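You operate a simulated robot arm through the tools that you are given. There is no shell and no other tool. Be economical: measure what you need, move in short steps, check, and stop when the job is done.

You are at the controls of a simulated robot arm. One attempt, no reset.

TASK
Rivet the fixing plate down, central rivet first, then the other two.
Fine: riveter square on each head, then back in the table cup.

It is judged by the outcome, as a careful person would: the job done as asked, and still so three seconds after it is handed in. It fails if anything else is knocked over, pushed out of place, dropped, spilled or broken.

THE ROBOT
A 5-joint arm with a two-finger parallel gripper, fixed in place. Base frame: the origin is at the foot of the arm, x ahead of it, y to its left, z up. Units: mm, degrees, N and s.
With the tool pointing down near the work surface it reaches from about 260 to 600 mm from the base axis. Its first joint turns from -66.0 to 66.0 degrees. The tool tilts only in the upright plane through the base axis and itself; it spins freely about its own axis. Payload 1.57 kg.
The tool frame sits at the grasp point between the pads (the TCP): z along the fingers, y along the line on which they close. The tips reach 30 mm beyond it. Largest opening 80 mm; finger width 17, thickness 12; the body of the gripper, 40 by 82 mm, starts 80 mm behind the TCP.
Orientation is that of the tool frame in the base frame, as [roll, pitch, yaw] about the fixed x, y, z axes, in that order (R = Rz(yaw) Ry(pitch) Rx(roll)). With the fingers straight down and closing along the base's y, the tool's x points along the base's -x, its y along +y and its z along -z.

THE INTERFACE
- The arm moves only by the tool drive_tool. Its argument "deltas" is a list of rows, each a list of 3 entries, a list of its own where there are three numbers: the shift along the base's x, y, z in mm, then the turn, a rotation vector about the base's x, y, z in degrees, then the opening, from 0 (shut) to 1 (fully open). In form: [[[dx, dy, dz], [ax, ay, az], gripper], ...]. A call has 1 to 20 rows; each row is the pose to reach, as a shift and turn from the pose commanded when the call began. Rows are played at 5 a second. More than 50 mm and 8.6 degrees between two rows, or a gripper value outside its range, and nothing of the call is played. Where a pose cannot be reached the arm comes as near as it can. A force on the tool above 40 N (or 10 N above the force at the start of the call, whichever is more), or a blocked arm, ends the call early, and 0.2 s more pass. Each finger travels about 153 mm/s and halts on what it meets, pressing with about 42 N; the grip force reading is that of the motor and also rises with nothing between the fingers. The clock runs only during rows and for 0.2 s after the last one: add rows that repeat a pose to give the fingers time. It gives the time, the measured TCP pose, the force on the tool (base axes), the opening and the grip force at its end, in the units of the frame above (readings bear some noise).
- Cameras (640 x 400 px; columns grow to the right, rows downward): "scene" is fixed at [36.6, 388.5, 554.8]; the picture's right is [-0.79, -0.61, 0.00], its down [-0.16, 0.20, -0.97] and it looks along [0.59, -0.77, -0.26] (base axes); focal length 285 px, centre (320, 200). "wrist" rides on the gripper at [-32, 0, -78] in the tool frame; the picture's right is [0.00, -1.00, 0.00], its down [0.97, 0.00, -0.24] and it looks along [0.24, 0.00, 0.97] (tool axes); focal length 218 px, centre (320, 200).
- capture(camera): a new picture of that camera. The clock stands still meanwhile.
- locate(camera, pixels): for up to 12 pixels [column, row] of the newest picture of that camera ("zoom" is the newest enlarged one), the place [x, y, z] in the base frame of the surface seen there, good to about 2 mm. The clock stands still meanwhile.
- inspect(camera, box): a new picture of the part [left, top, right, bottom] of that camera's present view, enlarged. The clock stands still meanwhile.
- job_done(): hands the job in; it is judged then, once.

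Go step by step. Measure first, check grasps and placings, and put right what went wrong. The budget is 80 turns and 54 pictures, counting those below and the enlarged ones. Unless the task says otherwise, let go and move clear before handing in, and close with one line.

The tools are called after "Call:" by a JSON object that holds its "name" and its "arguments". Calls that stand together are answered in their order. drive_tool: Moves the arm, as the interface text tells. Its arguments: {"type":"object","properties":{"deltas":{"type":"array","items":{"type":"array"}}},"required":["deltas"]} The other tools are called the same way: capture (camera) takes a picture; locate (camera, pixels) gives the place of the surface under pixels of a picture; inspect (camera, box) takes an enlarged picture of a part of a camera's view; job_done () hands the job in.

At the start:

```text
t: 0.0
position: [279.0, 14.1, 489.7]
tcp_rot: [179.9, 0.0, -180.0]
wrist_force: [-0.5, -0.1, 0.1]
opening: 79.9
grip_force: 0.2
```

scene: 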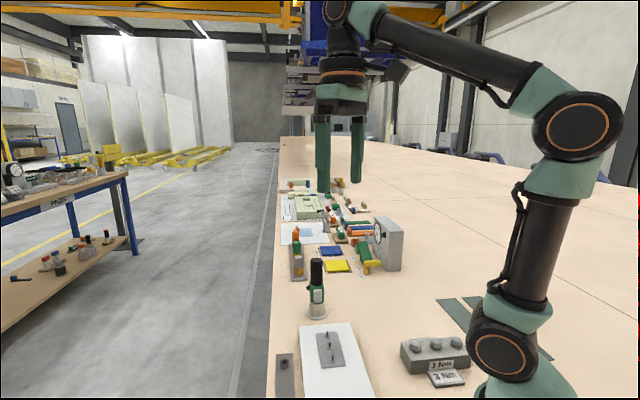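
wrist: 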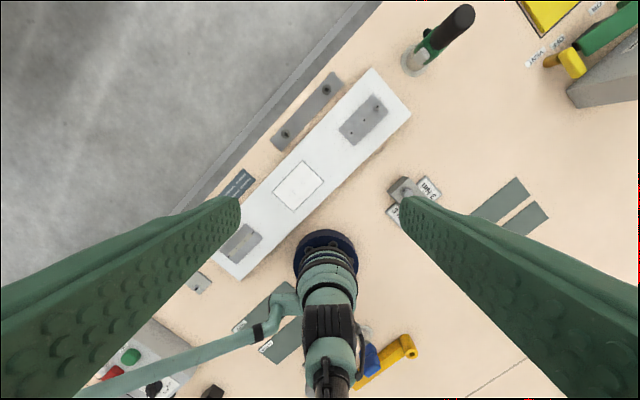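

The wrist picture shows a white board with a grey plate near (363,120) and a second one near (240,243), and a black-handled tool in a cup near (440,40). I'll enlarge these.

Call:
{"name": "inspect", "arguments": {"camera": "wrist", "box": [260, 60, 420, 160]}}

Call:
{"name": "inspect", "arguments": {"camera": "scene", "box": [260, 240, 480, 400]}}

Call:
{"name": "inspect", "arguments": {"camera": "wrist", "box": [180, 160, 340, 300]}}

```text
4.00 times, centred on (340, 110) of wrist
```

zoom: 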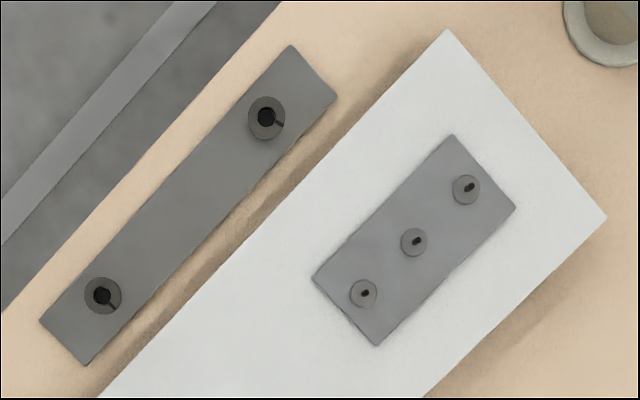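

```text
2.50 times, centred on (370, 320) of scene
```

zoom: 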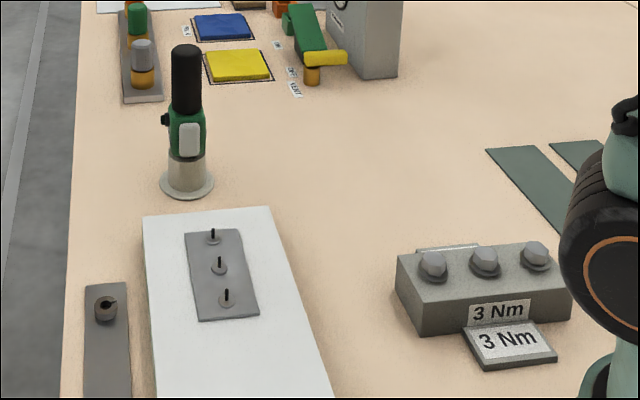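

```text
2.86 times, centred on (260, 230) of wrist
```

zoom: 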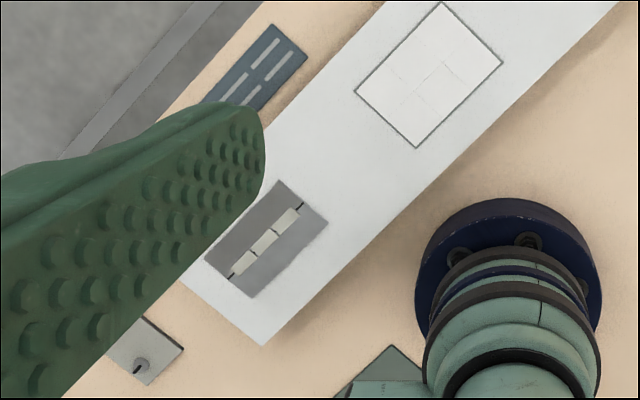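

The plate at wrist (363,120) carries three rivets with stems, and the riveter sits nose down in a cup. I'll locate the plate, the board, and the tool.

Call:
{"name": "locate", "arguments": {"camera": "wrist", "pixels": [[376.5, 107.2], [363.5, 120.5], [350.8, 133.2], [374, 96], [386.5, 112], [354.3, 144], [341, 130], [372, 71], [407, 114], [300, 186], [232, 270], [405, 120]]}}

Call:
{"name": "inspect", "arguments": {"camera": "wrist", "box": [380, 0, 500, 90]}}

Call:
{"name": "inspect", "arguments": {"camera": "scene", "box": [285, 245, 355, 325]}}

Call:
{"name": "inspect", "arguments": {"camera": "scene", "box": [300, 320, 360, 380]}}

```text
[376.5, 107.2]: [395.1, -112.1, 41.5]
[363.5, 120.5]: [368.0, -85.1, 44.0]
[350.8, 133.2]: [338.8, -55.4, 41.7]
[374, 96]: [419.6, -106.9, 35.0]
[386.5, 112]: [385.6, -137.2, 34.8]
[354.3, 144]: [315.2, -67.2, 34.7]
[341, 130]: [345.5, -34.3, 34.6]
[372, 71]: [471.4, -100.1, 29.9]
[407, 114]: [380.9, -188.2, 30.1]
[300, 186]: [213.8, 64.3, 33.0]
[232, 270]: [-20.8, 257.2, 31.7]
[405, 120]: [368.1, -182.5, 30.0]
```

```text
4.44 times, centred on (440, 45) of wrist
```

zoom: 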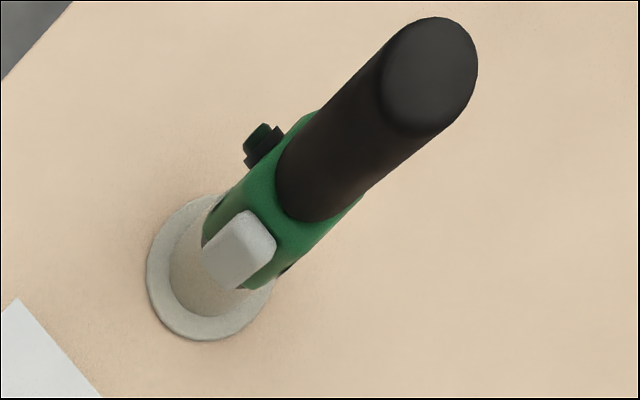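

```text
5.00 times, centred on (320, 285) of scene
```

zoom: 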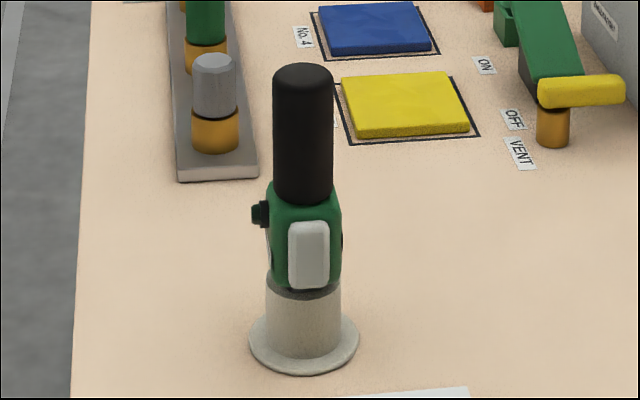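

```text
6.67 times, centred on (330, 350) of scene
```

zoom: 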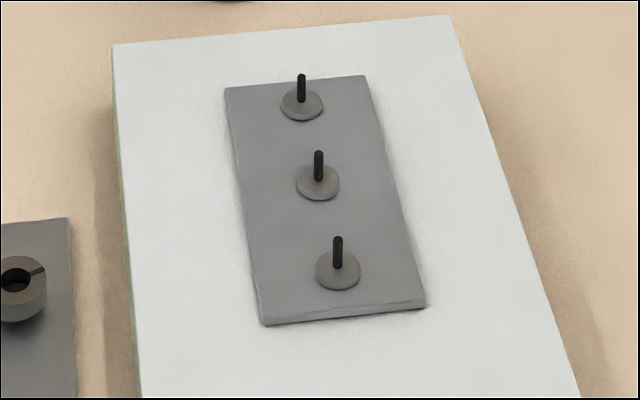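

The board is level (top z≈30, plate top ≈34.8) and the rivets are about 40 mm apart. Now I'll measure the riveter and cup.

Call:
{"name": "locate", "arguments": {"camera": "wrist", "pixels": [[464.8, 16.9], [459, 8], [472, 12], [446, 35], [421.5, 56], [427, 27.5], [426, 32], [415, 76], [402, 60], [410, 74], [450, 28]]}}

Call:
{"name": "locate", "arguments": {"camera": "scene", "pixels": [[316.6, 259.5], [316.6, 270], [316.6, 280], [312, 287], [317.5, 295], [316.5, 305], [316.5, 312], [316.5, 317.5], [308, 287.5], [306.5, 313], [326.5, 313], [311, 275]]}}

```text
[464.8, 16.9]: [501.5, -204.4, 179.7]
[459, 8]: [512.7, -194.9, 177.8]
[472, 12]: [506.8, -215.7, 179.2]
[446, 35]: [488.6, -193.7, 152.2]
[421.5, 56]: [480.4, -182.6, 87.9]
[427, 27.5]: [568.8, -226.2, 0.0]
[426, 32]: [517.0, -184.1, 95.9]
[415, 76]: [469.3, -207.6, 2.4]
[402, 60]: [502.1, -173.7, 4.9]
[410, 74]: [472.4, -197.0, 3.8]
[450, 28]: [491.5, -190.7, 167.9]
```

```text
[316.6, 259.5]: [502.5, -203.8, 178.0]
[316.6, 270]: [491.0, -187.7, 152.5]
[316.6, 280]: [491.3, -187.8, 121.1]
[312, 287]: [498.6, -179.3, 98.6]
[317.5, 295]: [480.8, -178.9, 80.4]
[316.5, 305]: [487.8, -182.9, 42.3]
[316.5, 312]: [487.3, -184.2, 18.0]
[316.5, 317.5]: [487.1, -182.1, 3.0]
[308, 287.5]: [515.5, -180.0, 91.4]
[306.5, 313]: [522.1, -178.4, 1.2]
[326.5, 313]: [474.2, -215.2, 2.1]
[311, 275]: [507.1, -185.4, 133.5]
```

The riveter axis is near (502,-204), its top is at z≈180, and the black grip spans z≈115–179. I'll move above it for a close look.

Call:
{"name": "drive_tool", "arguments": {"deltas": [[[22, -22, -17], [0, 0, 0], 1], [[44, -44, -34], [0, 0, 0], 1], [[66, -66, -51], [0, 0, 0], 1], [[88, -88, -68], [0, 0, 0], 1], [[110, -109, -85], [0, 0, 0], 1], [[132, -131, -102], [0, 0, 0], 1], [[154, -153, -120], [0, 0, 0], 1], [[176, -175, -140], [0, 0, 0], 1], [[200, -197, -160], [0, 0, 0], 1], [[223, -218, -175], [0, 0, 0], 1], [[223, -218, -175], [0, 0, 0], 1]]}}

Call:
{"name": "capture", "arguments": {"camera": "wrist"}}

Call:
{"name": "inspect", "arguments": {"camera": "scene", "box": [240, 140, 440, 330]}}

```text
t: 2.4
position: [502.5, -203.9, 313.2]
tcp_rot: [-180.0, -0.1, -180.0]
wrist_force: [-0.4, -0.1, -0.3]
opening: 80.0
grip_force: 0.0
```

```text
45 pictures are left
```

wrist: 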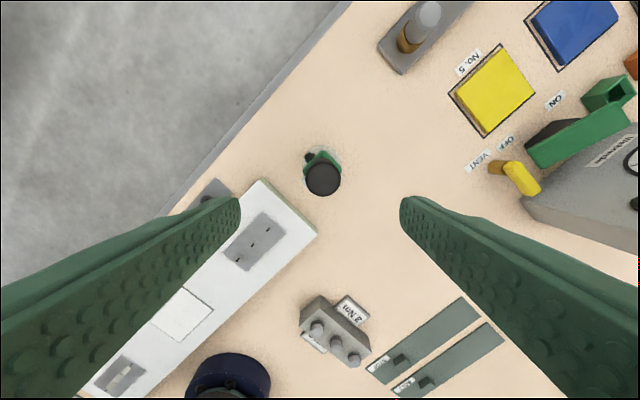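

```text
2.11 times, centred on (340, 235) of scene
```

zoom: 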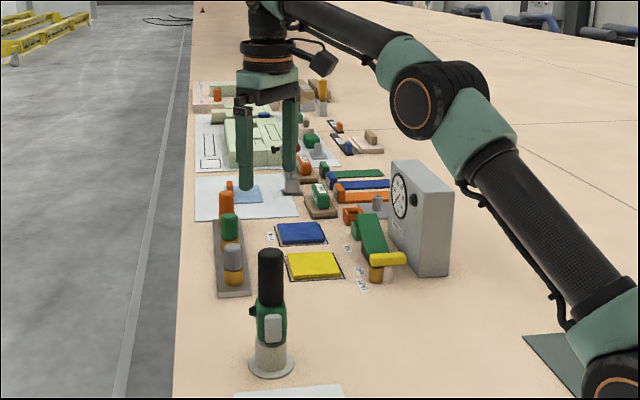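

The handle is visible at (322,178) below the gripper. I'll enlarge it for its shape and the switch, and locate the axis.

Call:
{"name": "inspect", "arguments": {"camera": "wrist", "box": [282, 143, 362, 203]}}

Call:
{"name": "locate", "arguments": {"camera": "wrist", "pixels": [[322, 178], [306, 178], [339, 178], [322, 163], [322, 194], [309, 157], [335, 158], [252, 242], [267, 229], [239, 257]]}}

```text
6.67 times, centred on (322, 173) of wrist
```

zoom: 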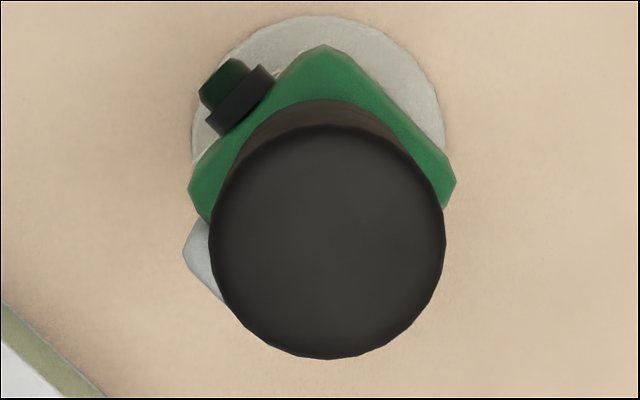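

```text
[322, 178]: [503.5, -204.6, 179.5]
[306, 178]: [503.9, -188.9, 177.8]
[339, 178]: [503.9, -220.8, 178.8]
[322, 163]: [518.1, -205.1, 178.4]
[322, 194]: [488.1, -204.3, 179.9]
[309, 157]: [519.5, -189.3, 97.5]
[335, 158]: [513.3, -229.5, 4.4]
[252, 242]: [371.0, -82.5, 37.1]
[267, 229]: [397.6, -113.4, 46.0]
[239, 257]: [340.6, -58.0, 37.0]
```

The handle is round (radius ≈17) and centred near (503.4,-204.7); the finger tips will clear the button at (519,-189,97). I'll descend to TCP z≈148.

Call:
{"name": "drive_tool", "arguments": {"deltas": [[[0.8, -0.8, -40], [0, 0, 0], 1], [[0.8, -0.8, -80], [0, 0, 0], 1], [[0.8, -0.8, -115], [0, 0, 0], 1], [[0.8, -0.8, -145], [0, 0, 0], 1], [[0.8, -0.8, -165], [0, 0, 0], 1], [[0.8, -0.8, -165], [0, 0, 0], 1]]}}

Call:
{"name": "capture", "arguments": {"camera": "wrist"}}

Call:
{"name": "inspect", "arguments": {"camera": "scene", "box": [270, 220, 370, 320]}}

```text
t: 3.8
position: [505.1, -201.8, 149.4]
tcp_rot: [-180.0, 0.0, 180.0]
wrist_force: [0.1, 0.3, 0.5]
opening: 80.1
grip_force: 0.2
```

```text
42 pictures are left
```

wrist: 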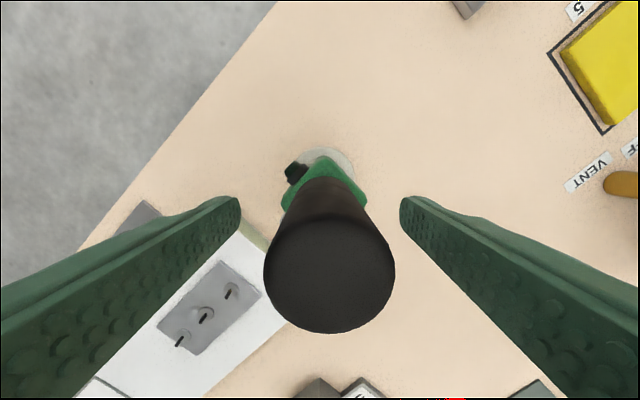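

```text
4.00 times, centred on (320, 270) of scene
```

zoom: 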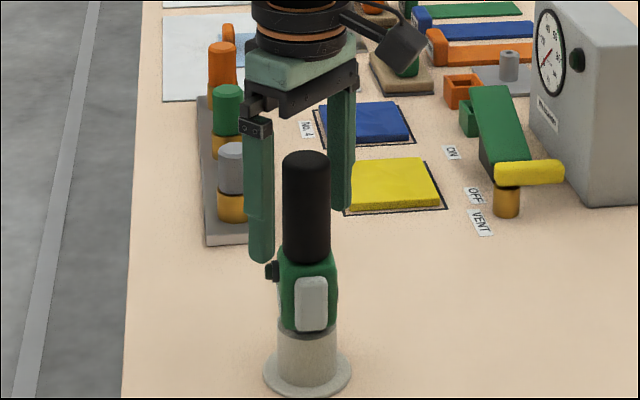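

The reading shows the TCP about 2 mm off in x and 3 mm in y (handle centre at column 329 rather than 320). I'll correct this and then close.

Call:
{"name": "drive_tool", "arguments": {"deltas": [[[-1.6, -2.9, -1], [0, 0, 0], 1], [[-1.6, -2.9, -1], [0, 0, 0], 1]]}}

Call:
{"name": "capture", "arguments": {"camera": "wrist"}}

```text
t: 4.4
position: [502.7, -207.5, 147.4]
tcp_rot: [180.0, 0.0, 180.0]
wrist_force: [-0.3, 0.7, -0.4]
opening: 79.8
grip_force: 0.1
```

```text
40 pictures are left
```

wrist: 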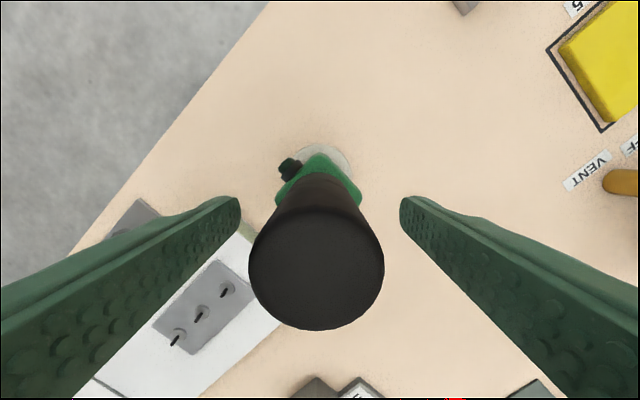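

The handle now sits at column 316, about 1 mm to the other side. I'll check the x offset with locate.

Call:
{"name": "locate", "arguments": {"camera": "wrist", "pixels": [[316, 267], [316, 325], [255, 267], [378, 267], [316, 215]]}}

```text
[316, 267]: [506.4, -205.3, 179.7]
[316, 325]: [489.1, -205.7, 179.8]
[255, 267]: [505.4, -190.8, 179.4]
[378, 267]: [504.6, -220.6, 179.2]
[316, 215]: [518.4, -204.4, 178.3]
```

The centre is about (503.8,-205.6). I'll make a tiny correction and close the fingers.

Call:
{"name": "drive_tool", "arguments": {"deltas": [[[1.5, 0.8, 0], [0, 0, 0], 1], [[1.5, 0.8, 0], [0, 0, 0], 0.6], [[1.5, 0.8, 0], [0, 0, 0], 0.45], [[1.5, 0.8, 0], [0, 0, 0], 0.3], [[1.5, 0.8, 0], [0, 0, 0], 0.3], [[1.5, 0.8, 0], [0, 0, 0], 0.3]]}}

Call:
{"name": "capture", "arguments": {"camera": "wrist"}}

Call:
{"name": "inspect", "arguments": {"camera": "scene", "box": [270, 220, 370, 320]}}

```text
t: 5.8
position: [502.0, -204.1, 148.0]
tcp_rot: [-180.0, 0.0, -180.0]
wrist_force: [0.0, -1.6, 0.0]
opening: 34.5
grip_force: 42.0
```

```text
39 pictures are left
```

wrist: 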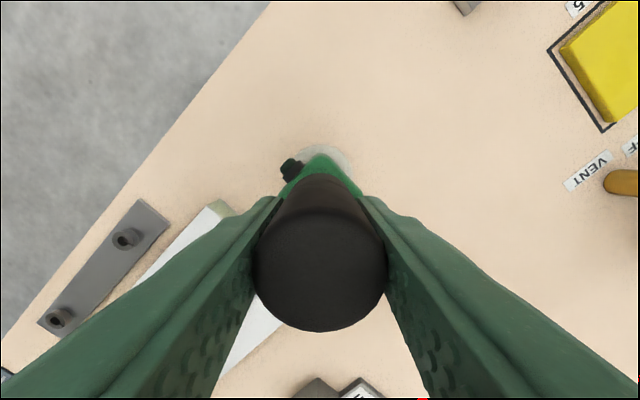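

```text
4.00 times, centred on (320, 270) of scene
```

zoom: 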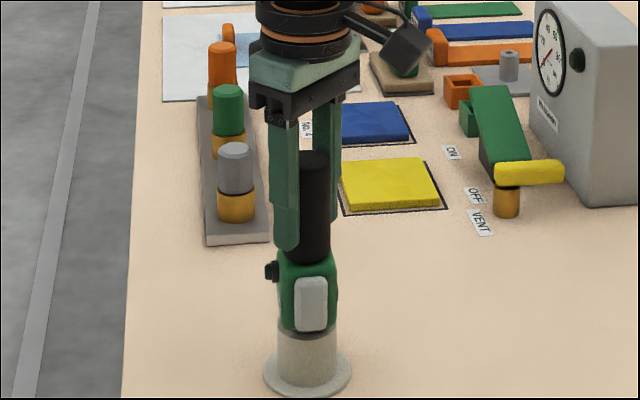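

It is gripped at 34.5 mm with 42 N. I'll lift it straight out.

Call:
{"name": "drive_tool", "arguments": {"deltas": [[[0, 0, 10], [0, 0, 0], 0.3], [[0, 0, 20], [0, 0, 0], 0.3], [[0, 0, 35], [0, 0, 0], 0.3], [[0, 0, 50], [0, 0, 0], 0.3], [[0, 0, 70], [0, 0, 0], 0.3], [[0, 0, 90], [0, 0, 0], 0.3], [[0, 0, 105], [0, 0, 0], 0.3], [[0, 0, 105], [0, 0, 0], 0.3]]}}

Call:
{"name": "inspect", "arguments": {"camera": "scene", "box": [250, 200, 390, 320]}}

```text
t: 7.6
position: [502.1, -206.9, 253.9]
tcp_rot: [-179.9, 0.0, 180.0]
wrist_force: [0.2, 0.3, -4.8]
opening: 34.7
grip_force: 41.4
```

```text
3.33 times, centred on (320, 260) of scene
```

zoom: 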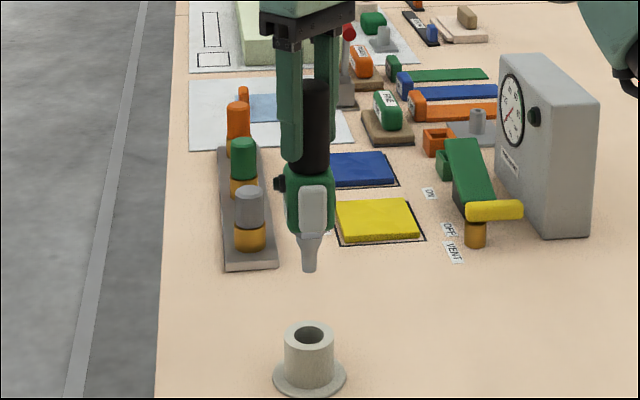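

The riveter is clear, with its nose at zoom (309,270), and the cup did not move. I'll measure the nose and tilt, and the empty cup.

Call:
{"name": "locate", "arguments": {"camera": "zoom", "pixels": [[309, 269], [309, 255], [310, 240], [303, 269], [315, 269], [310, 205], [312, 160], [309, 325], [309, 350], [309, 365], [286, 334], [332, 334]]}}

Call:
{"name": "inspect", "arguments": {"camera": "scene", "box": [290, 220, 345, 290]}}

```text
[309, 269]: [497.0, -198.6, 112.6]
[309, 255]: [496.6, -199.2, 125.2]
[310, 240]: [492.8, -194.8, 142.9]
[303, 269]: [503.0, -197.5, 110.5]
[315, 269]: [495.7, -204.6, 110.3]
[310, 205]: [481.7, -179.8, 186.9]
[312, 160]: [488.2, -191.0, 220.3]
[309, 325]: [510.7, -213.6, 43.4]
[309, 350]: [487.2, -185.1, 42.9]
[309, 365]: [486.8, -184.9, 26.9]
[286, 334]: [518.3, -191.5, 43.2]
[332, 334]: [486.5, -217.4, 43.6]
```

```text
5.71 times, centred on (318, 255) of scene
```

zoom: 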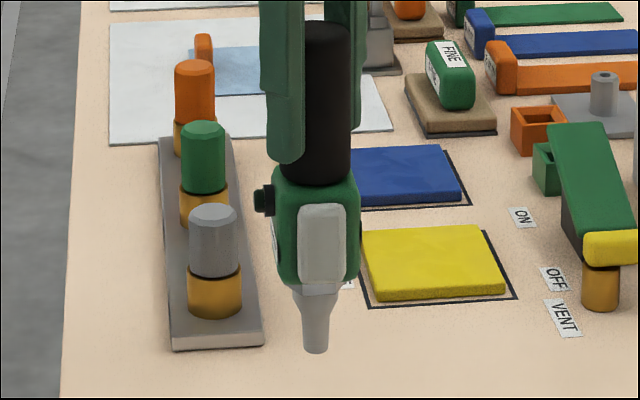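

The nose tip is about 143 mm below the TCP and within about 2 mm of the axis, so it hangs straight. The cup centre is ≈(502.6,-204.6). I'll carry it over the central rivet, staying high.

Call:
{"name": "drive_tool", "arguments": {"deltas": [[[-20, 18, 0], [0, 0, 0], 0.3], [[-42, 37, 0], [0, 0, 0], 0.3], [[-64, 57, 0], [0, 0, 0], 0.3], [[-86, 76, 0], [0, 0, 0], 0.3], [[-106, 94, -5], [0, 0, 0], 0.3], [[-122, 108, -15], [0, 0, 0], 0.3], [[-134, 119, -25], [0, 0, 0], 0.3], [[-134, 119, -25], [0, 0, 0], 0.3], [[-134, 119, -25], [0, 0, 0], 0.3]]}}

Call:
{"name": "inspect", "arguments": {"camera": "scene", "box": [290, 290, 370, 370]}}

```text
t: 9.6
position: [367.9, -86.2, 228.1]
tcp_rot: [-180.0, 0.1, -180.0]
wrist_force: [-0.1, 0.0, -5.5]
opening: 34.6
grip_force: 42.1
```

```text
5.00 times, centred on (330, 330) of scene
```

zoom: 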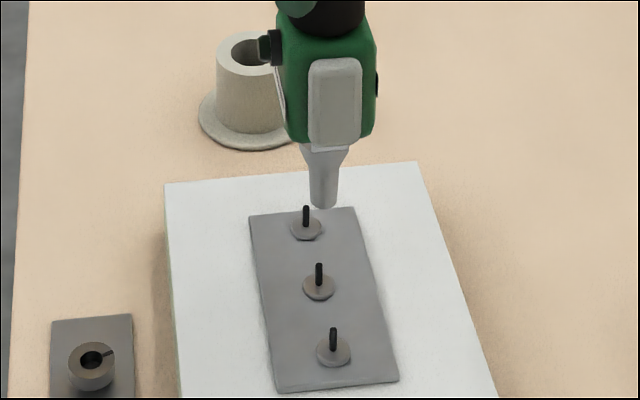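

The nose is at zoom (323,205) and the central stem at (318.5,272). I'll locate both, plus the other rivets.

Call:
{"name": "locate", "arguments": {"camera": "zoom", "pixels": [[323, 205], [323, 195], [313, 200], [334, 200], [318, 266], [318.5, 280], [305, 292], [332, 292], [318.5, 297], [306, 222], [333, 343], [318.5, 275]]}}

Call:
{"name": "inspect", "arguments": {"camera": "scene", "box": [310, 320, 350, 370]}}

```text
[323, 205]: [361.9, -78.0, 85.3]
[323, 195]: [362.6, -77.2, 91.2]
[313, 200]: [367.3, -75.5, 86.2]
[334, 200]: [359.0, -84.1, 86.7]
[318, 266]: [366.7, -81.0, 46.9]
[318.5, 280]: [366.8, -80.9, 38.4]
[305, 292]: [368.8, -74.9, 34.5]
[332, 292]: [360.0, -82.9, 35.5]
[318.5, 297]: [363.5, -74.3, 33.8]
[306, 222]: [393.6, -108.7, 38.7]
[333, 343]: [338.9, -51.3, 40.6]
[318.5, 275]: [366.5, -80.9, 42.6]
```

```text
8.00 times, centred on (330, 345) of scene
```

zoom: 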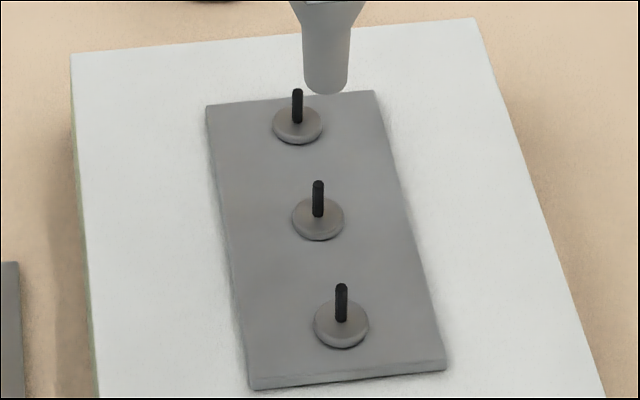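

In the same frame, the nose axis is ≈(366,-82.6) and the stem axis ≈(367.5,-82), so a shift of about (+1.7,+1) is needed. The stem top is at z≈48; I'll lower the nose to just above it and recheck.

Call:
{"name": "drive_tool", "arguments": {"deltas": [[[1.7, 1, -10], [0, 0, 0], 0.3], [[1.7, 1, -20], [0, 0, 0], 0.3], [[1.7, 1, -29], [0, 0, 0], 0.3], [[1.7, 1, -29], [0, 0, 0], 0.3], [[1.7, 1, -29], [0, 0, 0], 0.3]]}}

Call:
{"name": "inspect", "arguments": {"camera": "scene", "box": [310, 320, 350, 370]}}

```text
t: 10.8
position: [368.4, -85.4, 198.7]
tcp_rot: [179.9, -0.1, 179.9]
wrist_force: [-0.6, 0.3, -5.5]
opening: 34.5
grip_force: 42.0
```

```text
8.00 times, centred on (330, 345) of scene
```

zoom: 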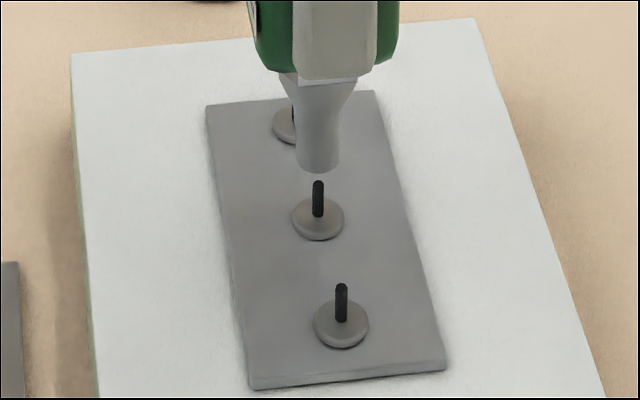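

Laterally the nose (318,170) now lines up with the stem (318,182). I'll check depth with locate.

Call:
{"name": "locate", "arguments": {"camera": "zoom", "pixels": [[318, 150], [318, 160], [318, 168], [299, 155], [337, 155], [318, 184], [318, 190], [318, 200], [318, 208], [318, 238], [293, 222], [343, 222]]}}

```text
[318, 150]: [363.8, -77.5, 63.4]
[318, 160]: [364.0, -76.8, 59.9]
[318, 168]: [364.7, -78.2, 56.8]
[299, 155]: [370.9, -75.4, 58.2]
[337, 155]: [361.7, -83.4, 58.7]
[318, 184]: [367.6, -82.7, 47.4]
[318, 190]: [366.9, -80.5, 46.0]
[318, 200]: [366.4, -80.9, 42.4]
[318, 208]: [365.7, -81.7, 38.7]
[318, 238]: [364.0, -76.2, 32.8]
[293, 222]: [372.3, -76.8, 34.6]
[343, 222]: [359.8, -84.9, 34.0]
```

The axis agrees within about 1 mm. I'll descend slowly over the stem towards the head.

Call:
{"name": "drive_tool", "arguments": {"deltas": [[[0, 0, -4], [0, 0, 0], 0.3], [[0, 0, -8], [0, 0, 0], 0.3], [[0, 0, -11], [0, 0, 0], 0.3], [[0, 0, -13], [0, 0, 0], 0.3], [[0, 0, -13], [0, 0, 0], 0.3]]}}

Call:
{"name": "inspect", "arguments": {"camera": "scene", "box": [310, 320, 350, 370]}}

```text
t: 12.0
position: [371.2, -85.0, 187.1]
tcp_rot: [-180.0, 0.0, 179.9]
wrist_force: [0.0, 0.0, -6.1]
opening: 34.5
grip_force: 42.4
```

```text
8.00 times, centred on (330, 345) of scene
```

zoom: 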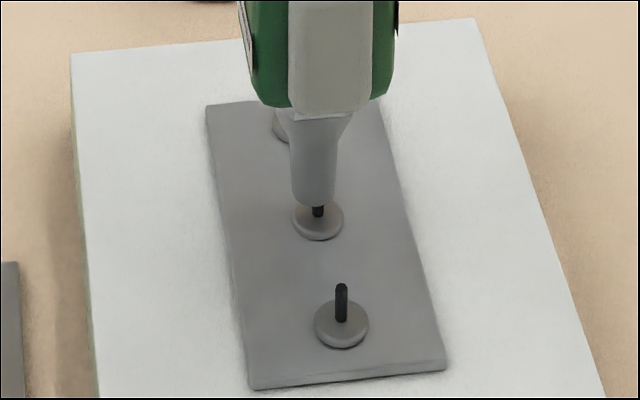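

The stem is entering the nose, but the nose centre (313.5) has drifted about 1.4 mm left of the stem (318). I'll correct that and go down another 3 mm.

Call:
{"name": "drive_tool", "arguments": {"deltas": [[[-1.3, -0.7, 0], [0, 0, 0], 0.3], [[-1.3, -0.7, 0], [0, 0, 0], 0.3]]}}

Call:
{"name": "inspect", "arguments": {"camera": "scene", "box": [320, 330, 340, 355]}}

```text
t: 12.6
position: [369.0, -86.6, 186.6]
tcp_rot: [-180.0, 0.0, -180.0]
wrist_force: [-0.9, -0.1, -6.2]
opening: 34.7
grip_force: 41.7
```

```text
16.00 times, centred on (330, 342) of scene
```

zoom: 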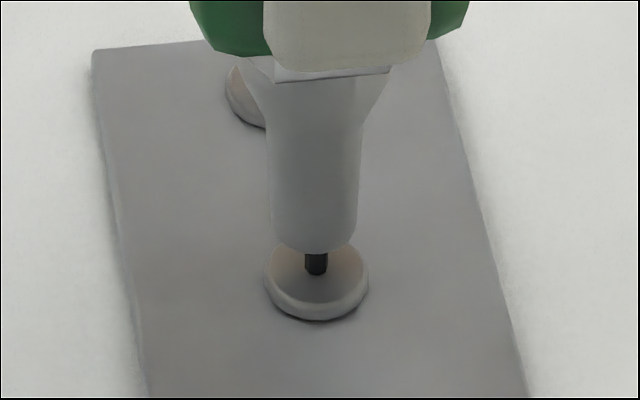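

Lateral alignment is good (314 vs 316). I'll double-check depth with locate before pressing.

Call:
{"name": "locate", "arguments": {"camera": "zoom", "pixels": [[314, 180], [314, 200], [314, 220], [314, 235], [314, 245], [314, 251], [316, 258], [316, 266], [316, 290], [316, 300], [268, 280], [366, 280]]}}

```text
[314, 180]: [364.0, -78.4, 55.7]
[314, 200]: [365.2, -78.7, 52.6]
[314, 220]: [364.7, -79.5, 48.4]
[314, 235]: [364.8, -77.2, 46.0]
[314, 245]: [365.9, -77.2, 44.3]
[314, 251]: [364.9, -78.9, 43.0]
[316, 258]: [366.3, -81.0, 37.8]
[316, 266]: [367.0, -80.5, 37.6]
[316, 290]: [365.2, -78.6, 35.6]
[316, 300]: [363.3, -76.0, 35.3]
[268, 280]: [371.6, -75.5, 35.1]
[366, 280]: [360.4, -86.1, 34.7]
```

The nose axis is about 1.5 mm too far from the camera. I'll shift (-1,+1.2) and then lower in 1 mm steps until contact.

Call:
{"name": "drive_tool", "arguments": {"deltas": [[[-1, 1.2, 0], [0, 0, 0], 0.3], [[-1, 1.2, -2], [0, 0, 0], 0.3], [[-1, 1.2, -3], [0, 0, 0], 0.3], [[-1, 1.2, -4], [0, 0, 0], 0.3], [[-1, 1.2, -4], [0, 0, 0], 0.3]]}}

Call:
{"name": "inspect", "arguments": {"camera": "scene", "box": [320, 330, 340, 355]}}

```text
t: 13.8
position: [367.5, -85.0, 182.5]
tcp_rot: [180.0, 0.0, 180.0]
wrist_force: [-0.5, -0.3, -5.2]
opening: 34.5
grip_force: 41.8
```

```text
16.00 times, centred on (330, 342) of scene
```

zoom: 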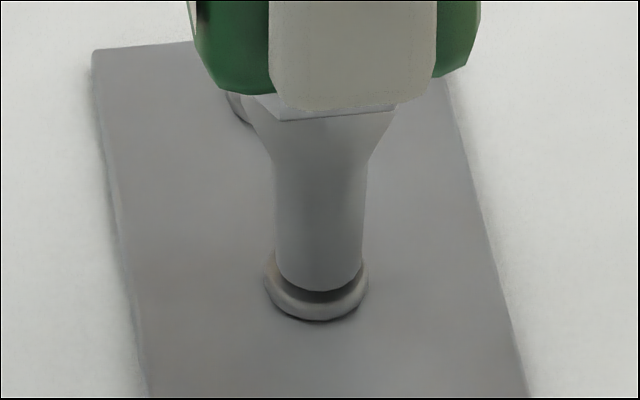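

The nose (319) is concentric with the head (316) and just above it. I'll lower gently to contact.

Call:
{"name": "drive_tool", "arguments": {"deltas": [[[0.3, 0.2, -1], [0, 0, 0], 0.3], [[0.3, 0.2, -1.5], [0, 0, 0], 0.3], [[0.3, 0.2, -2], [0, 0, 0], 0.3], [[0.3, 0.2, -2], [0, 0, 0], 0.3]]}}

```text
t: 14.8
position: [366.7, -85.2, 180.0]
tcp_rot: [180.0, 0.2, 180.0]
wrist_force: [-1.2, 4.3, 7.5]
opening: 34.5
grip_force: 42.2
```

Contact has been made (z force rose from -5 to +7.5). I'll look at it and the rest of the tool for any sign of firing.

Call:
{"name": "inspect", "arguments": {"camera": "scene", "box": [300, 280, 360, 360]}}

```text
5.00 times, centred on (330, 320) of scene
```

zoom: 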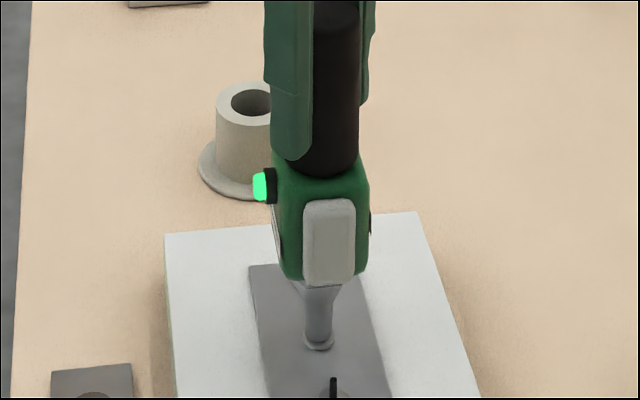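

The green lamp on the tool (zoom 262,185) is lit, so it acts on pressing. I'll hold for a second, then check the lamp again.

Call:
{"name": "drive_tool", "arguments": {"deltas": [[[0, 0, 0], [0, 0, 0], 0.3], [[0, 0, 0], [0, 0, 0], 0.3], [[0, 0, 0], [0, 0, 0], 0.3], [[0, 0, 0], [0, 0, 0], 0.3], [[0, 0, 0], [0, 0, 0], 0.3]]}}

Call:
{"name": "inspect", "arguments": {"camera": "scene", "box": [300, 280, 360, 360]}}

```text
t: 16.0
position: [367.9, -85.1, 181.9]
tcp_rot: [179.9, 0.1, 179.9]
wrist_force: [-2.5, 4.3, 19.7]
opening: 34.6
grip_force: 42.4
```

```text
5.00 times, centred on (330, 320) of scene
```

zoom: 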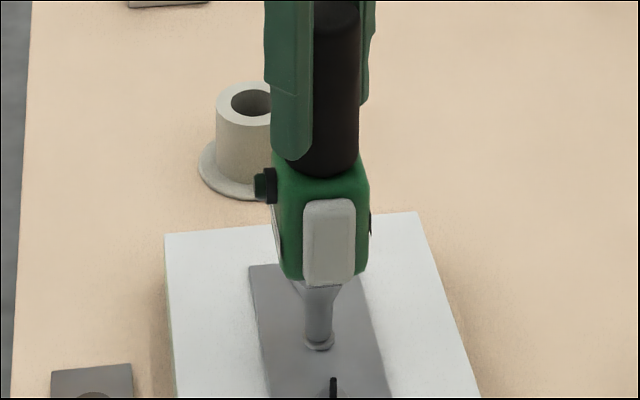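

The lamp flashed and is off again. I'll lift straight up to check the rivet.

Call:
{"name": "drive_tool", "arguments": {"deltas": [[[0, 0, 4], [0, 0, 0], 0.3], [[0, 0, 12], [0, 0, 0], 0.3], [[0, 0, 22], [0, 0, 0], 0.3], [[0, 0, 34], [0, 0, 0], 0.3], [[0, 0, 34], [0, 0, 0], 0.3]]}}

Call:
{"name": "inspect", "arguments": {"camera": "scene", "box": [310, 320, 350, 370]}}

```text
t: 17.2
position: [368.2, -84.5, 213.5]
tcp_rot: [-180.0, -0.1, -180.0]
wrist_force: [0.4, 0.1, -5.1]
opening: 34.5
grip_force: 41.8
```

```text
8.00 times, centred on (330, 345) of scene
```

zoom: 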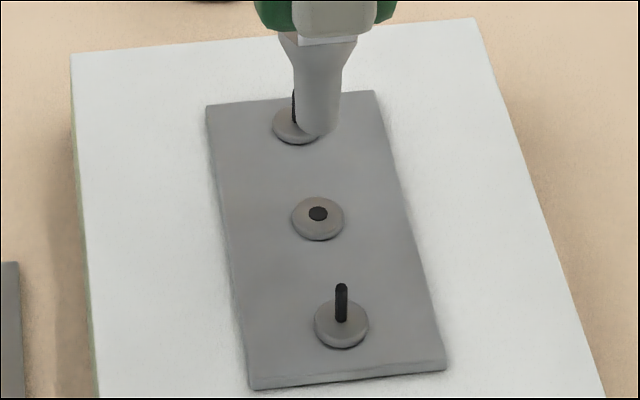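

The central rivet is set (flush at 318,213). Now I'll measure the offsets to the other rivets.

Call:
{"name": "locate", "arguments": {"camera": "zoom", "pixels": [[318, 213], [341, 295], [341, 305], [341, 314], [318, 130], [318, 120], [318, 110], [294, 105], [293, 222], [343, 222], [314, 327], [369, 327]]}}

```text
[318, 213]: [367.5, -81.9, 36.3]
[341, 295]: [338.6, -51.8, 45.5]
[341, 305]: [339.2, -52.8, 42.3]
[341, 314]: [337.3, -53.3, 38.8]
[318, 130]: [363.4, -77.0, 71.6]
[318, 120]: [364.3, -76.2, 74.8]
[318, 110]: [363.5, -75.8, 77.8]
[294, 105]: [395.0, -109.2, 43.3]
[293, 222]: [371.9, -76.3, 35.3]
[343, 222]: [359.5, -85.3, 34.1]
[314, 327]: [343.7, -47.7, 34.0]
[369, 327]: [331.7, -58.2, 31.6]
```

The near rivet is offset (-28.3,+28.3) from the centre, and the far one is the opposite. I'll move over the near rivet.

Call:
{"name": "drive_tool", "arguments": {"deltas": [[[-14, 14, 0], [0, 0, 0], 0.3], [[-28.3, 28.3, 0], [0, 0, 0], 0.3], [[-28.3, 28.3, -9], [0, 0, 0], 0.3], [[-28.3, 28.3, -15], [0, 0, 0], 0.3], [[-28.3, 28.3, -15], [0, 0, 0], 0.3]]}}

Call:
{"name": "inspect", "arguments": {"camera": "scene", "box": [322, 342, 342, 367]}}

```text
t: 18.4
position: [341.2, -57.5, 198.4]
tcp_rot: [180.0, 0.0, -180.0]
wrist_force: [-0.1, -0.3, -4.3]
opening: 34.6
grip_force: 42.1
```

```text
16.00 times, centred on (332, 354) of scene
```

zoom: 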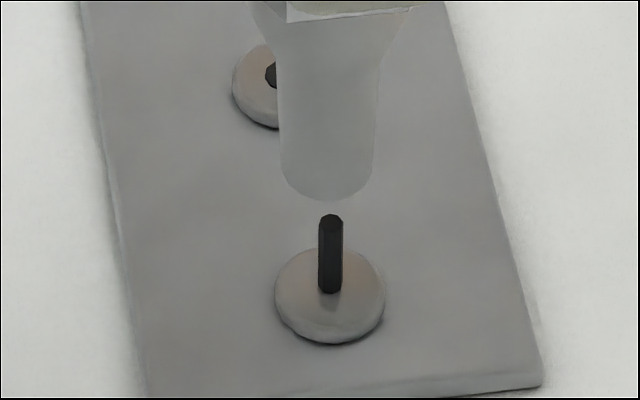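

Lateral alignment is good (nose 328.5, stem 330). Checking depth.

Call:
{"name": "locate", "arguments": {"camera": "zoom", "pixels": [[328, 100], [328, 120], [328, 140], [328, 160], [328, 175], [328, 190], [330, 225], [330, 240], [330, 255], [330, 270], [330, 280], [330, 288]]}}

```text
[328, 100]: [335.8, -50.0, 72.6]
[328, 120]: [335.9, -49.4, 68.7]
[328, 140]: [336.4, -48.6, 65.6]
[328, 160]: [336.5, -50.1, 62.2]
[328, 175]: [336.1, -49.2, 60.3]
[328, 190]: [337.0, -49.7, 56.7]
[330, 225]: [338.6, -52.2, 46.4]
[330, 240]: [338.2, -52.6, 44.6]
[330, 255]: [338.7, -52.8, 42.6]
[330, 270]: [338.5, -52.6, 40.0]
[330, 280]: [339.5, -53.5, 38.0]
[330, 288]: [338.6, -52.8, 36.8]
```

Aligned within about 0.8 mm. I'll trim slightly and descend.

Call:
{"name": "drive_tool", "arguments": {"deltas": [[[-0.3, 0.5, -4], [0, 0, 0], 0.3], [[-0.3, 0.5, -8], [0, 0, 0], 0.3], [[-0.3, 0.5, -12], [0, 0, 0], 0.3], [[-0.3, 0.5, -15], [0, 0, 0], 0.3], [[-0.3, 0.5, -15], [0, 0, 0], 0.3]]}}

Call:
{"name": "inspect", "arguments": {"camera": "scene", "box": [322, 342, 342, 367]}}

```text
t: 19.6
position: [341.1, -57.9, 184.3]
tcp_rot: [-180.0, -0.1, -179.9]
wrist_force: [-0.4, 0.3, -4.8]
opening: 34.4
grip_force: 41.8
```

```text
16.00 times, centred on (332, 354) of scene
```

zoom: 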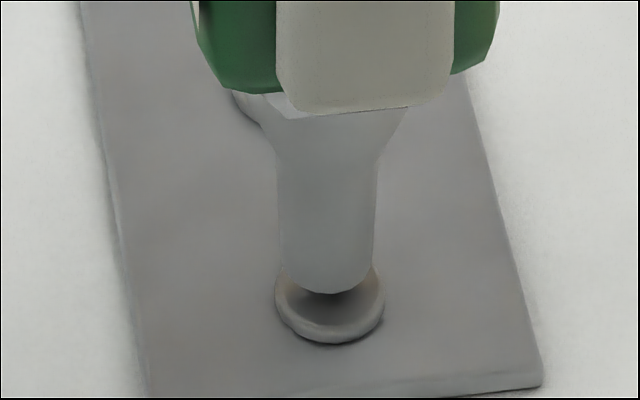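

The nose is about 0.6 mm left (325.5 vs 330). Checking depth once more here.

Call:
{"name": "locate", "arguments": {"camera": "zoom", "pixels": [[326, 170], [326, 190], [326, 210], [326, 230], [326, 250], [326, 270], [326, 284], [330, 310], [280, 303], [381, 303], [330, 330]]}}

```text
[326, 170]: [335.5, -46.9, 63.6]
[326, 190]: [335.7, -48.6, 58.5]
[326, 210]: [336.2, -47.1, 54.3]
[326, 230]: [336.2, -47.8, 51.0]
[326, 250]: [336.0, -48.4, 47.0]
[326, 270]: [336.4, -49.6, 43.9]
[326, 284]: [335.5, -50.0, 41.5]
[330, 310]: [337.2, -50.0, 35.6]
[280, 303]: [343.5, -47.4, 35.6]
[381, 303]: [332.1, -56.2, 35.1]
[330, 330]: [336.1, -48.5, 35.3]
```

Depth matches the stem; the nose tip is about 4 mm above the head. Trimming and pressing gently.

Call:
{"name": "drive_tool", "arguments": {"deltas": [[[-0.3, -0.4, -1], [0, 0, 0], 0.3], [[-0.3, -0.4, -2], [0, 0, 0], 0.3], [[-0.3, -0.4, -3], [0, 0, 0], 0.3], [[-0.3, -0.4, -3.5], [0, 0, 0], 0.3], [[-0.3, -0.4, -3.5], [0, 0, 0], 0.3]]}}

Call:
{"name": "inspect", "arguments": {"camera": "scene", "box": [300, 290, 360, 370]}}

```text
t: 20.8
position: [339.1, -57.1, 180.5]
tcp_rot: [180.0, -0.1, -180.0]
wrist_force: [0.0, -0.6, -3.7]
opening: 34.6
grip_force: 42.0
```

```text
5.00 times, centred on (330, 330) of scene
```

zoom: 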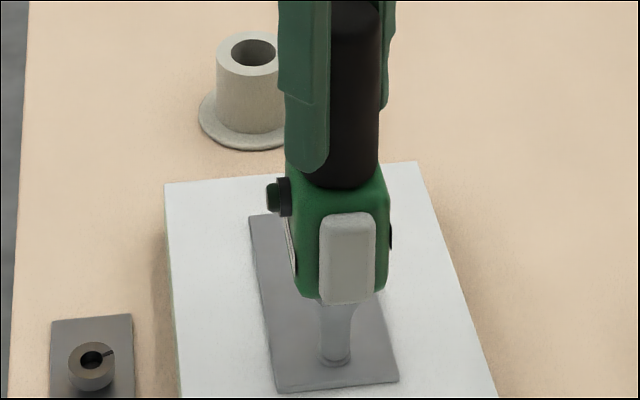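

Barely touching, with the lamp still off. I'll press a little more and hold.

Call:
{"name": "drive_tool", "arguments": {"deltas": [[[0, 0, -0.7], [0, 0, 0], 0.3], [[0, 0, -1.4], [0, 0, 0], 0.3], [[0, 0, -1.8], [0, 0, 0], 0.3], [[0, 0, -1.8], [0, 0, 0], 0.3]]}}

Call:
{"name": "inspect", "arguments": {"camera": "scene", "box": [300, 290, 360, 370]}}

```text
t: 22.0
position: [339.5, -56.7, 181.2]
tcp_rot: [-180.0, 0.1, -180.0]
wrist_force: [-0.6, 2.1, 1.9]
opening: 34.6
grip_force: 41.4
stopped in row 4: the force on the tool passed its limit (the readings are from after the stop); the commanded pose is now the measured one
```

```text
5.00 times, centred on (330, 330) of scene
```

zoom: 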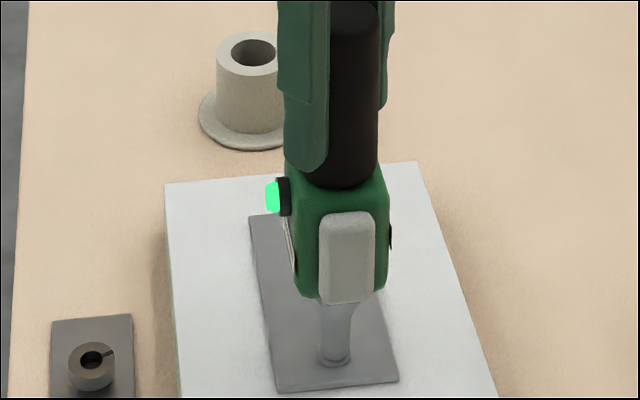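

The lamp is lit. I'll hold briefly, then lift and check.

Call:
{"name": "drive_tool", "arguments": {"deltas": [[[0, 0, 0], [0, 0, 0], 0.3], [[0, 0, 0], [0, 0, 0], 0.3], [[0, 0, 0], [0, 0, 0], 0.3], [[0, 0, 6], [0, 0, 0], 0.3], [[0, 0, 18], [0, 0, 0], 0.3], [[0, 0, 34], [0, 0, 0], 0.3], [[0, 0, 34], [0, 0, 0], 0.3]]}}

Call:
{"name": "inspect", "arguments": {"camera": "scene", "box": [310, 320, 350, 370]}}

```text
t: 23.6
position: [337.4, -56.0, 215.5]
tcp_rot: [-179.9, 0.1, -180.0]
wrist_force: [0.4, -0.1, -6.2]
opening: 34.6
grip_force: 42.1
```

```text
8.00 times, centred on (330, 345) of scene
```

zoom: 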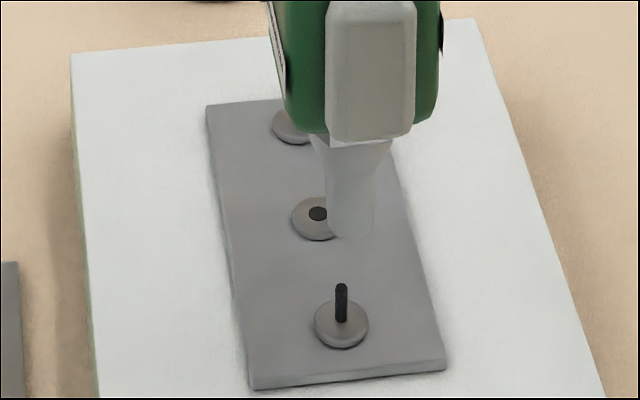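

The lamp lit, but the near stem (341,300) is still there, so I broke the hold too early. It needs steady pressure until the lamp goes out. I'll realign first, as the nose is about 1.9 mm to the right.

Call:
{"name": "drive_tool", "arguments": {"deltas": [[[1.4, 1.2, -8], [0, 0, 0], 0.3], [[1.4, 1.2, -16], [0, 0, 0], 0.3], [[1.4, 1.2, -18], [0, 0, 0], 0.3], [[1.4, 1.2, -18], [0, 0, 0], 0.3]]}}

Call:
{"name": "inspect", "arguments": {"camera": "scene", "box": [322, 342, 342, 367]}}

Call:
{"name": "locate", "arguments": {"camera": "zoom", "pixels": [[328, 80], [328, 100], [328, 120], [328, 140], [328, 155], [328, 170], [330, 225], [330, 240], [330, 255], [330, 270], [330, 280]]}}

```text
t: 24.6
position: [340.2, -54.9, 197.5]
tcp_rot: [-180.0, 0.1, 179.9]
wrist_force: [-0.3, -0.4, -5.3]
opening: 34.5
grip_force: 41.8
```

```text
16.00 times, centred on (332, 354) of scene
```

zoom: 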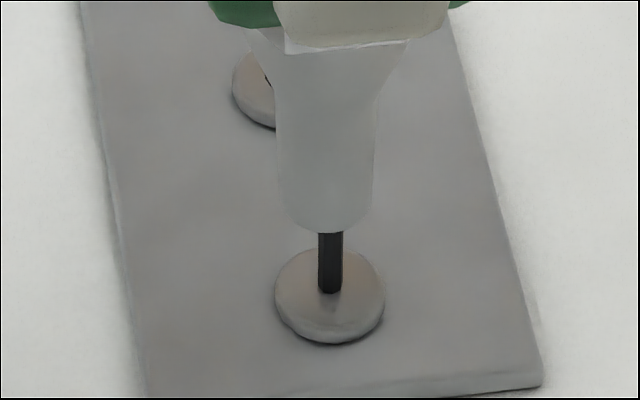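

```text
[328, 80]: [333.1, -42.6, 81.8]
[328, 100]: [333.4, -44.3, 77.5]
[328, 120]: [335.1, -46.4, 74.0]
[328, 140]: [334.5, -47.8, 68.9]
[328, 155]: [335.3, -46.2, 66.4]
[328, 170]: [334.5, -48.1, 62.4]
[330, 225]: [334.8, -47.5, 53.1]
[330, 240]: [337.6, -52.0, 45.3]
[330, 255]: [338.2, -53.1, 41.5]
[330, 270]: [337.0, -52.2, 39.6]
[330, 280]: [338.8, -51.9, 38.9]
```

The nose is about 1.5 mm toward the camera. I'll trim (+0.6,-1.3) and descend to just above the head.

Call:
{"name": "drive_tool", "arguments": {"deltas": [[[0.6, -1.3, 0], [0, 0, 0], 0.3], [[0.6, -1.3, -5], [0, 0, 0], 0.3], [[0.6, -1.3, -10], [0, 0, 0], 0.3], [[0.6, -1.3, -14], [0, 0, 0], 0.3], [[0.6, -1.3, -14], [0, 0, 0], 0.3]]}}

Call:
{"name": "inspect", "arguments": {"camera": "scene", "box": [322, 342, 342, 367]}}

Call:
{"name": "locate", "arguments": {"camera": "zoom", "pixels": [[328, 170], [328, 190], [328, 210], [328, 225], [328, 240], [328, 255], [328, 270], [328, 284]]}}

```text
t: 25.8
position: [340.7, -56.2, 182.6]
tcp_rot: [180.0, 0.1, -180.0]
wrist_force: [-0.7, 0.1, -5.3]
opening: 34.6
grip_force: 42.0
```

```text
16.00 times, centred on (332, 354) of scene
```

zoom: 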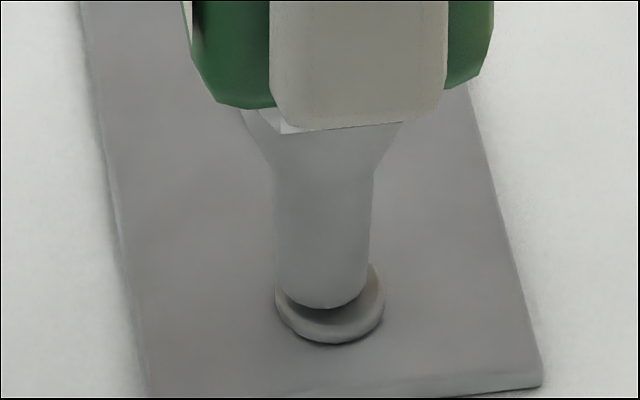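

```text
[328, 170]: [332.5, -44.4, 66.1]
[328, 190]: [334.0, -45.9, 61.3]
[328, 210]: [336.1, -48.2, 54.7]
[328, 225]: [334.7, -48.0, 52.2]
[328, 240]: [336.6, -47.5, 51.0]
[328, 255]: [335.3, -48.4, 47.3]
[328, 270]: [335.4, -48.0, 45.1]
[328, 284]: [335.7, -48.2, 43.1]
```

The nose (321.5) needs about 1.2 mm to the right to centre on the head (330). I'll shift and recheck.

Call:
{"name": "drive_tool", "arguments": {"deltas": [[[-0.8, -0.8, 0], [0, 0, 0], 0.3], [[-0.8, -0.8, -1], [0, 0, 0], 0.3], [[-0.8, -0.8, -1.5], [0, 0, 0], 0.3], [[-0.8, -0.8, -1.5], [0, 0, 0], 0.3]]}}

Call:
{"name": "inspect", "arguments": {"camera": "scene", "box": [322, 342, 342, 367]}}

```text
t: 26.8
position: [338.8, -57.8, 181.9]
tcp_rot: [179.9, 0.1, 180.0]
wrist_force: [-0.7, 0.6, -5.7]
opening: 34.7
grip_force: 42.2
```

```text
16.00 times, centred on (332, 354) of scene
```

zoom: 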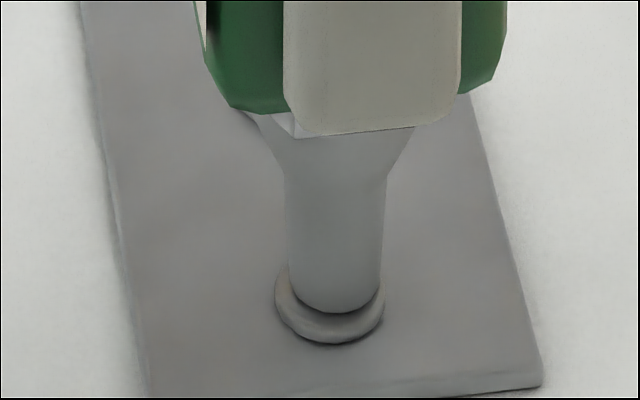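

Within 0.7 mm of concentric now. Pressing on in small steps.

Call:
{"name": "drive_tool", "arguments": {"deltas": [[[0.3, 0.3, -0.6], [0, 0, 0], 0.3], [[0.3, 0.3, -1.2], [0, 0, 0], 0.3], [[0.3, 0.3, -1.8], [0, 0, 0], 0.3], [[0.3, 0.3, -1.8], [0, 0, 0], 0.3]]}}

```text
t: 27.8
position: [340.6, -56.8, 181.4]
tcp_rot: [-180.0, 0.2, 180.0]
wrist_force: [-9.2, 4.1, 33.1]
opening: 34.6
grip_force: 41.7
```

The force is 33 N, firm and in contact. I'll ease off 0.4 mm and hold for 2 s.

Call:
{"name": "drive_tool", "arguments": {"deltas": [[[0, 0, 0.4], [0, 0, 0], 0.3], [[0, 0, 0.4], [0, 0, 0], 0.3], [[0, 0, 0.4], [0, 0, 0], 0.3], [[0, 0, 0.4], [0, 0, 0], 0.3], [[0, 0, 0.4], [0, 0, 0], 0.3], [[0, 0, 0.4], [0, 0, 0], 0.3], [[0, 0, 0.4], [0, 0, 0], 0.3], [[0, 0, 0.4], [0, 0, 0], 0.3]]}}

Call:
{"name": "inspect", "arguments": {"camera": "scene", "box": [300, 290, 360, 370]}}

```text
t: 29.6
position: [342.2, -58.1, 180.9]
tcp_rot: [179.9, 0.0, -180.0]
wrist_force: [-6.9, 9.7, 42.1]
opening: 34.7
grip_force: 42.1
```

```text
5.00 times, centred on (330, 330) of scene
```

zoom: 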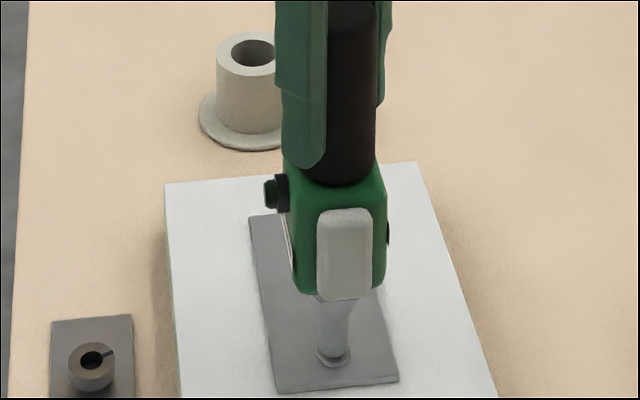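

The lamp is off after the hold, and the force is 42 N. I'll lift straight and check the rivet.

Call:
{"name": "drive_tool", "arguments": {"deltas": [[[0, 0, 2], [0, 0, 0], 0.3], [[0, 0, 8], [0, 0, 0], 0.3], [[0, 0, 18], [0, 0, 0], 0.3], [[0, 0, 35], [0, 0, 0], 0.3], [[0, 0, 35], [0, 0, 0], 0.3]]}}

Call:
{"name": "inspect", "arguments": {"camera": "scene", "box": [310, 310, 350, 370]}}

```text
t: 30.8
position: [342.2, -56.8, 214.6]
tcp_rot: [179.9, 0.0, -180.0]
wrist_force: [0.5, -0.4, -5.7]
opening: 34.6
grip_force: 42.3
```

```text
6.67 times, centred on (330, 340) of scene
```

zoom: 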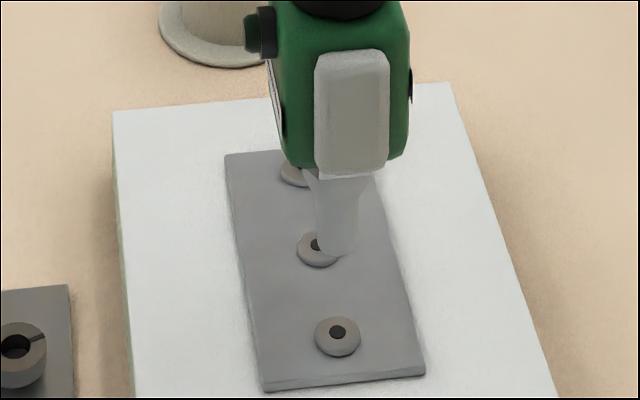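

The near rivet is set. Now to the far rivet, a shift of (+56.6,-56.6).

Call:
{"name": "drive_tool", "arguments": {"deltas": [[[14, -14, 5], [0, 0, 0], 0.3], [[28, -28, 5], [0, 0, 0], 0.3], [[42, -42, 5], [0, 0, 0], 0.3], [[56.2, -56.4, 5], [0, 0, 0], 0.3], [[56.2, -56.4, -6], [0, 0, 0], 0.3], [[56.2, -56.4, -14], [0, 0, 0], 0.3], [[56.2, -56.4, -14], [0, 0, 0], 0.3]]}}

Call:
{"name": "inspect", "arguments": {"camera": "scene", "box": [317, 320, 337, 345]}}

```text
t: 32.4
position: [396.4, -113.6, 200.9]
tcp_rot: [-179.9, 0.0, 180.0]
wrist_force: [0.0, 0.8, -5.2]
opening: 34.9
grip_force: 42.1
```

```text
16.00 times, centred on (327, 332) of scene
```

zoom: 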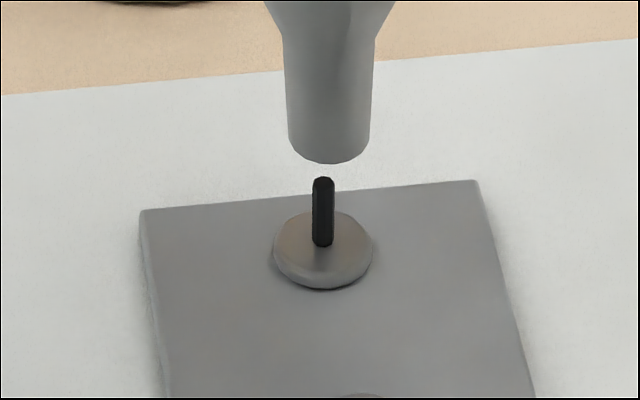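

The nose centre (328.5) is slightly right of the stem (323). Checking depth.

Call:
{"name": "locate", "arguments": {"camera": "zoom", "pixels": [[328, 60], [328, 80], [328, 100], [328, 115], [328, 130], [328, 150], [323, 190], [323, 200], [323, 210], [323, 225], [323, 235], [323, 243]]}}

```text
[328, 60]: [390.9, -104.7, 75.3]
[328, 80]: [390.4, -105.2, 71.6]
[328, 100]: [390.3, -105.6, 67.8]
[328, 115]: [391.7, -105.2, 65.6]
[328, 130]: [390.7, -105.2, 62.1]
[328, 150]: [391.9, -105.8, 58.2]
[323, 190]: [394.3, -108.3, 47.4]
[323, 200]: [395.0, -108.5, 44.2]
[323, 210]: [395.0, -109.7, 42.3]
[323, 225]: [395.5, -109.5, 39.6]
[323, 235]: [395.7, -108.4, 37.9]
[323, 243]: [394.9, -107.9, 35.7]
```

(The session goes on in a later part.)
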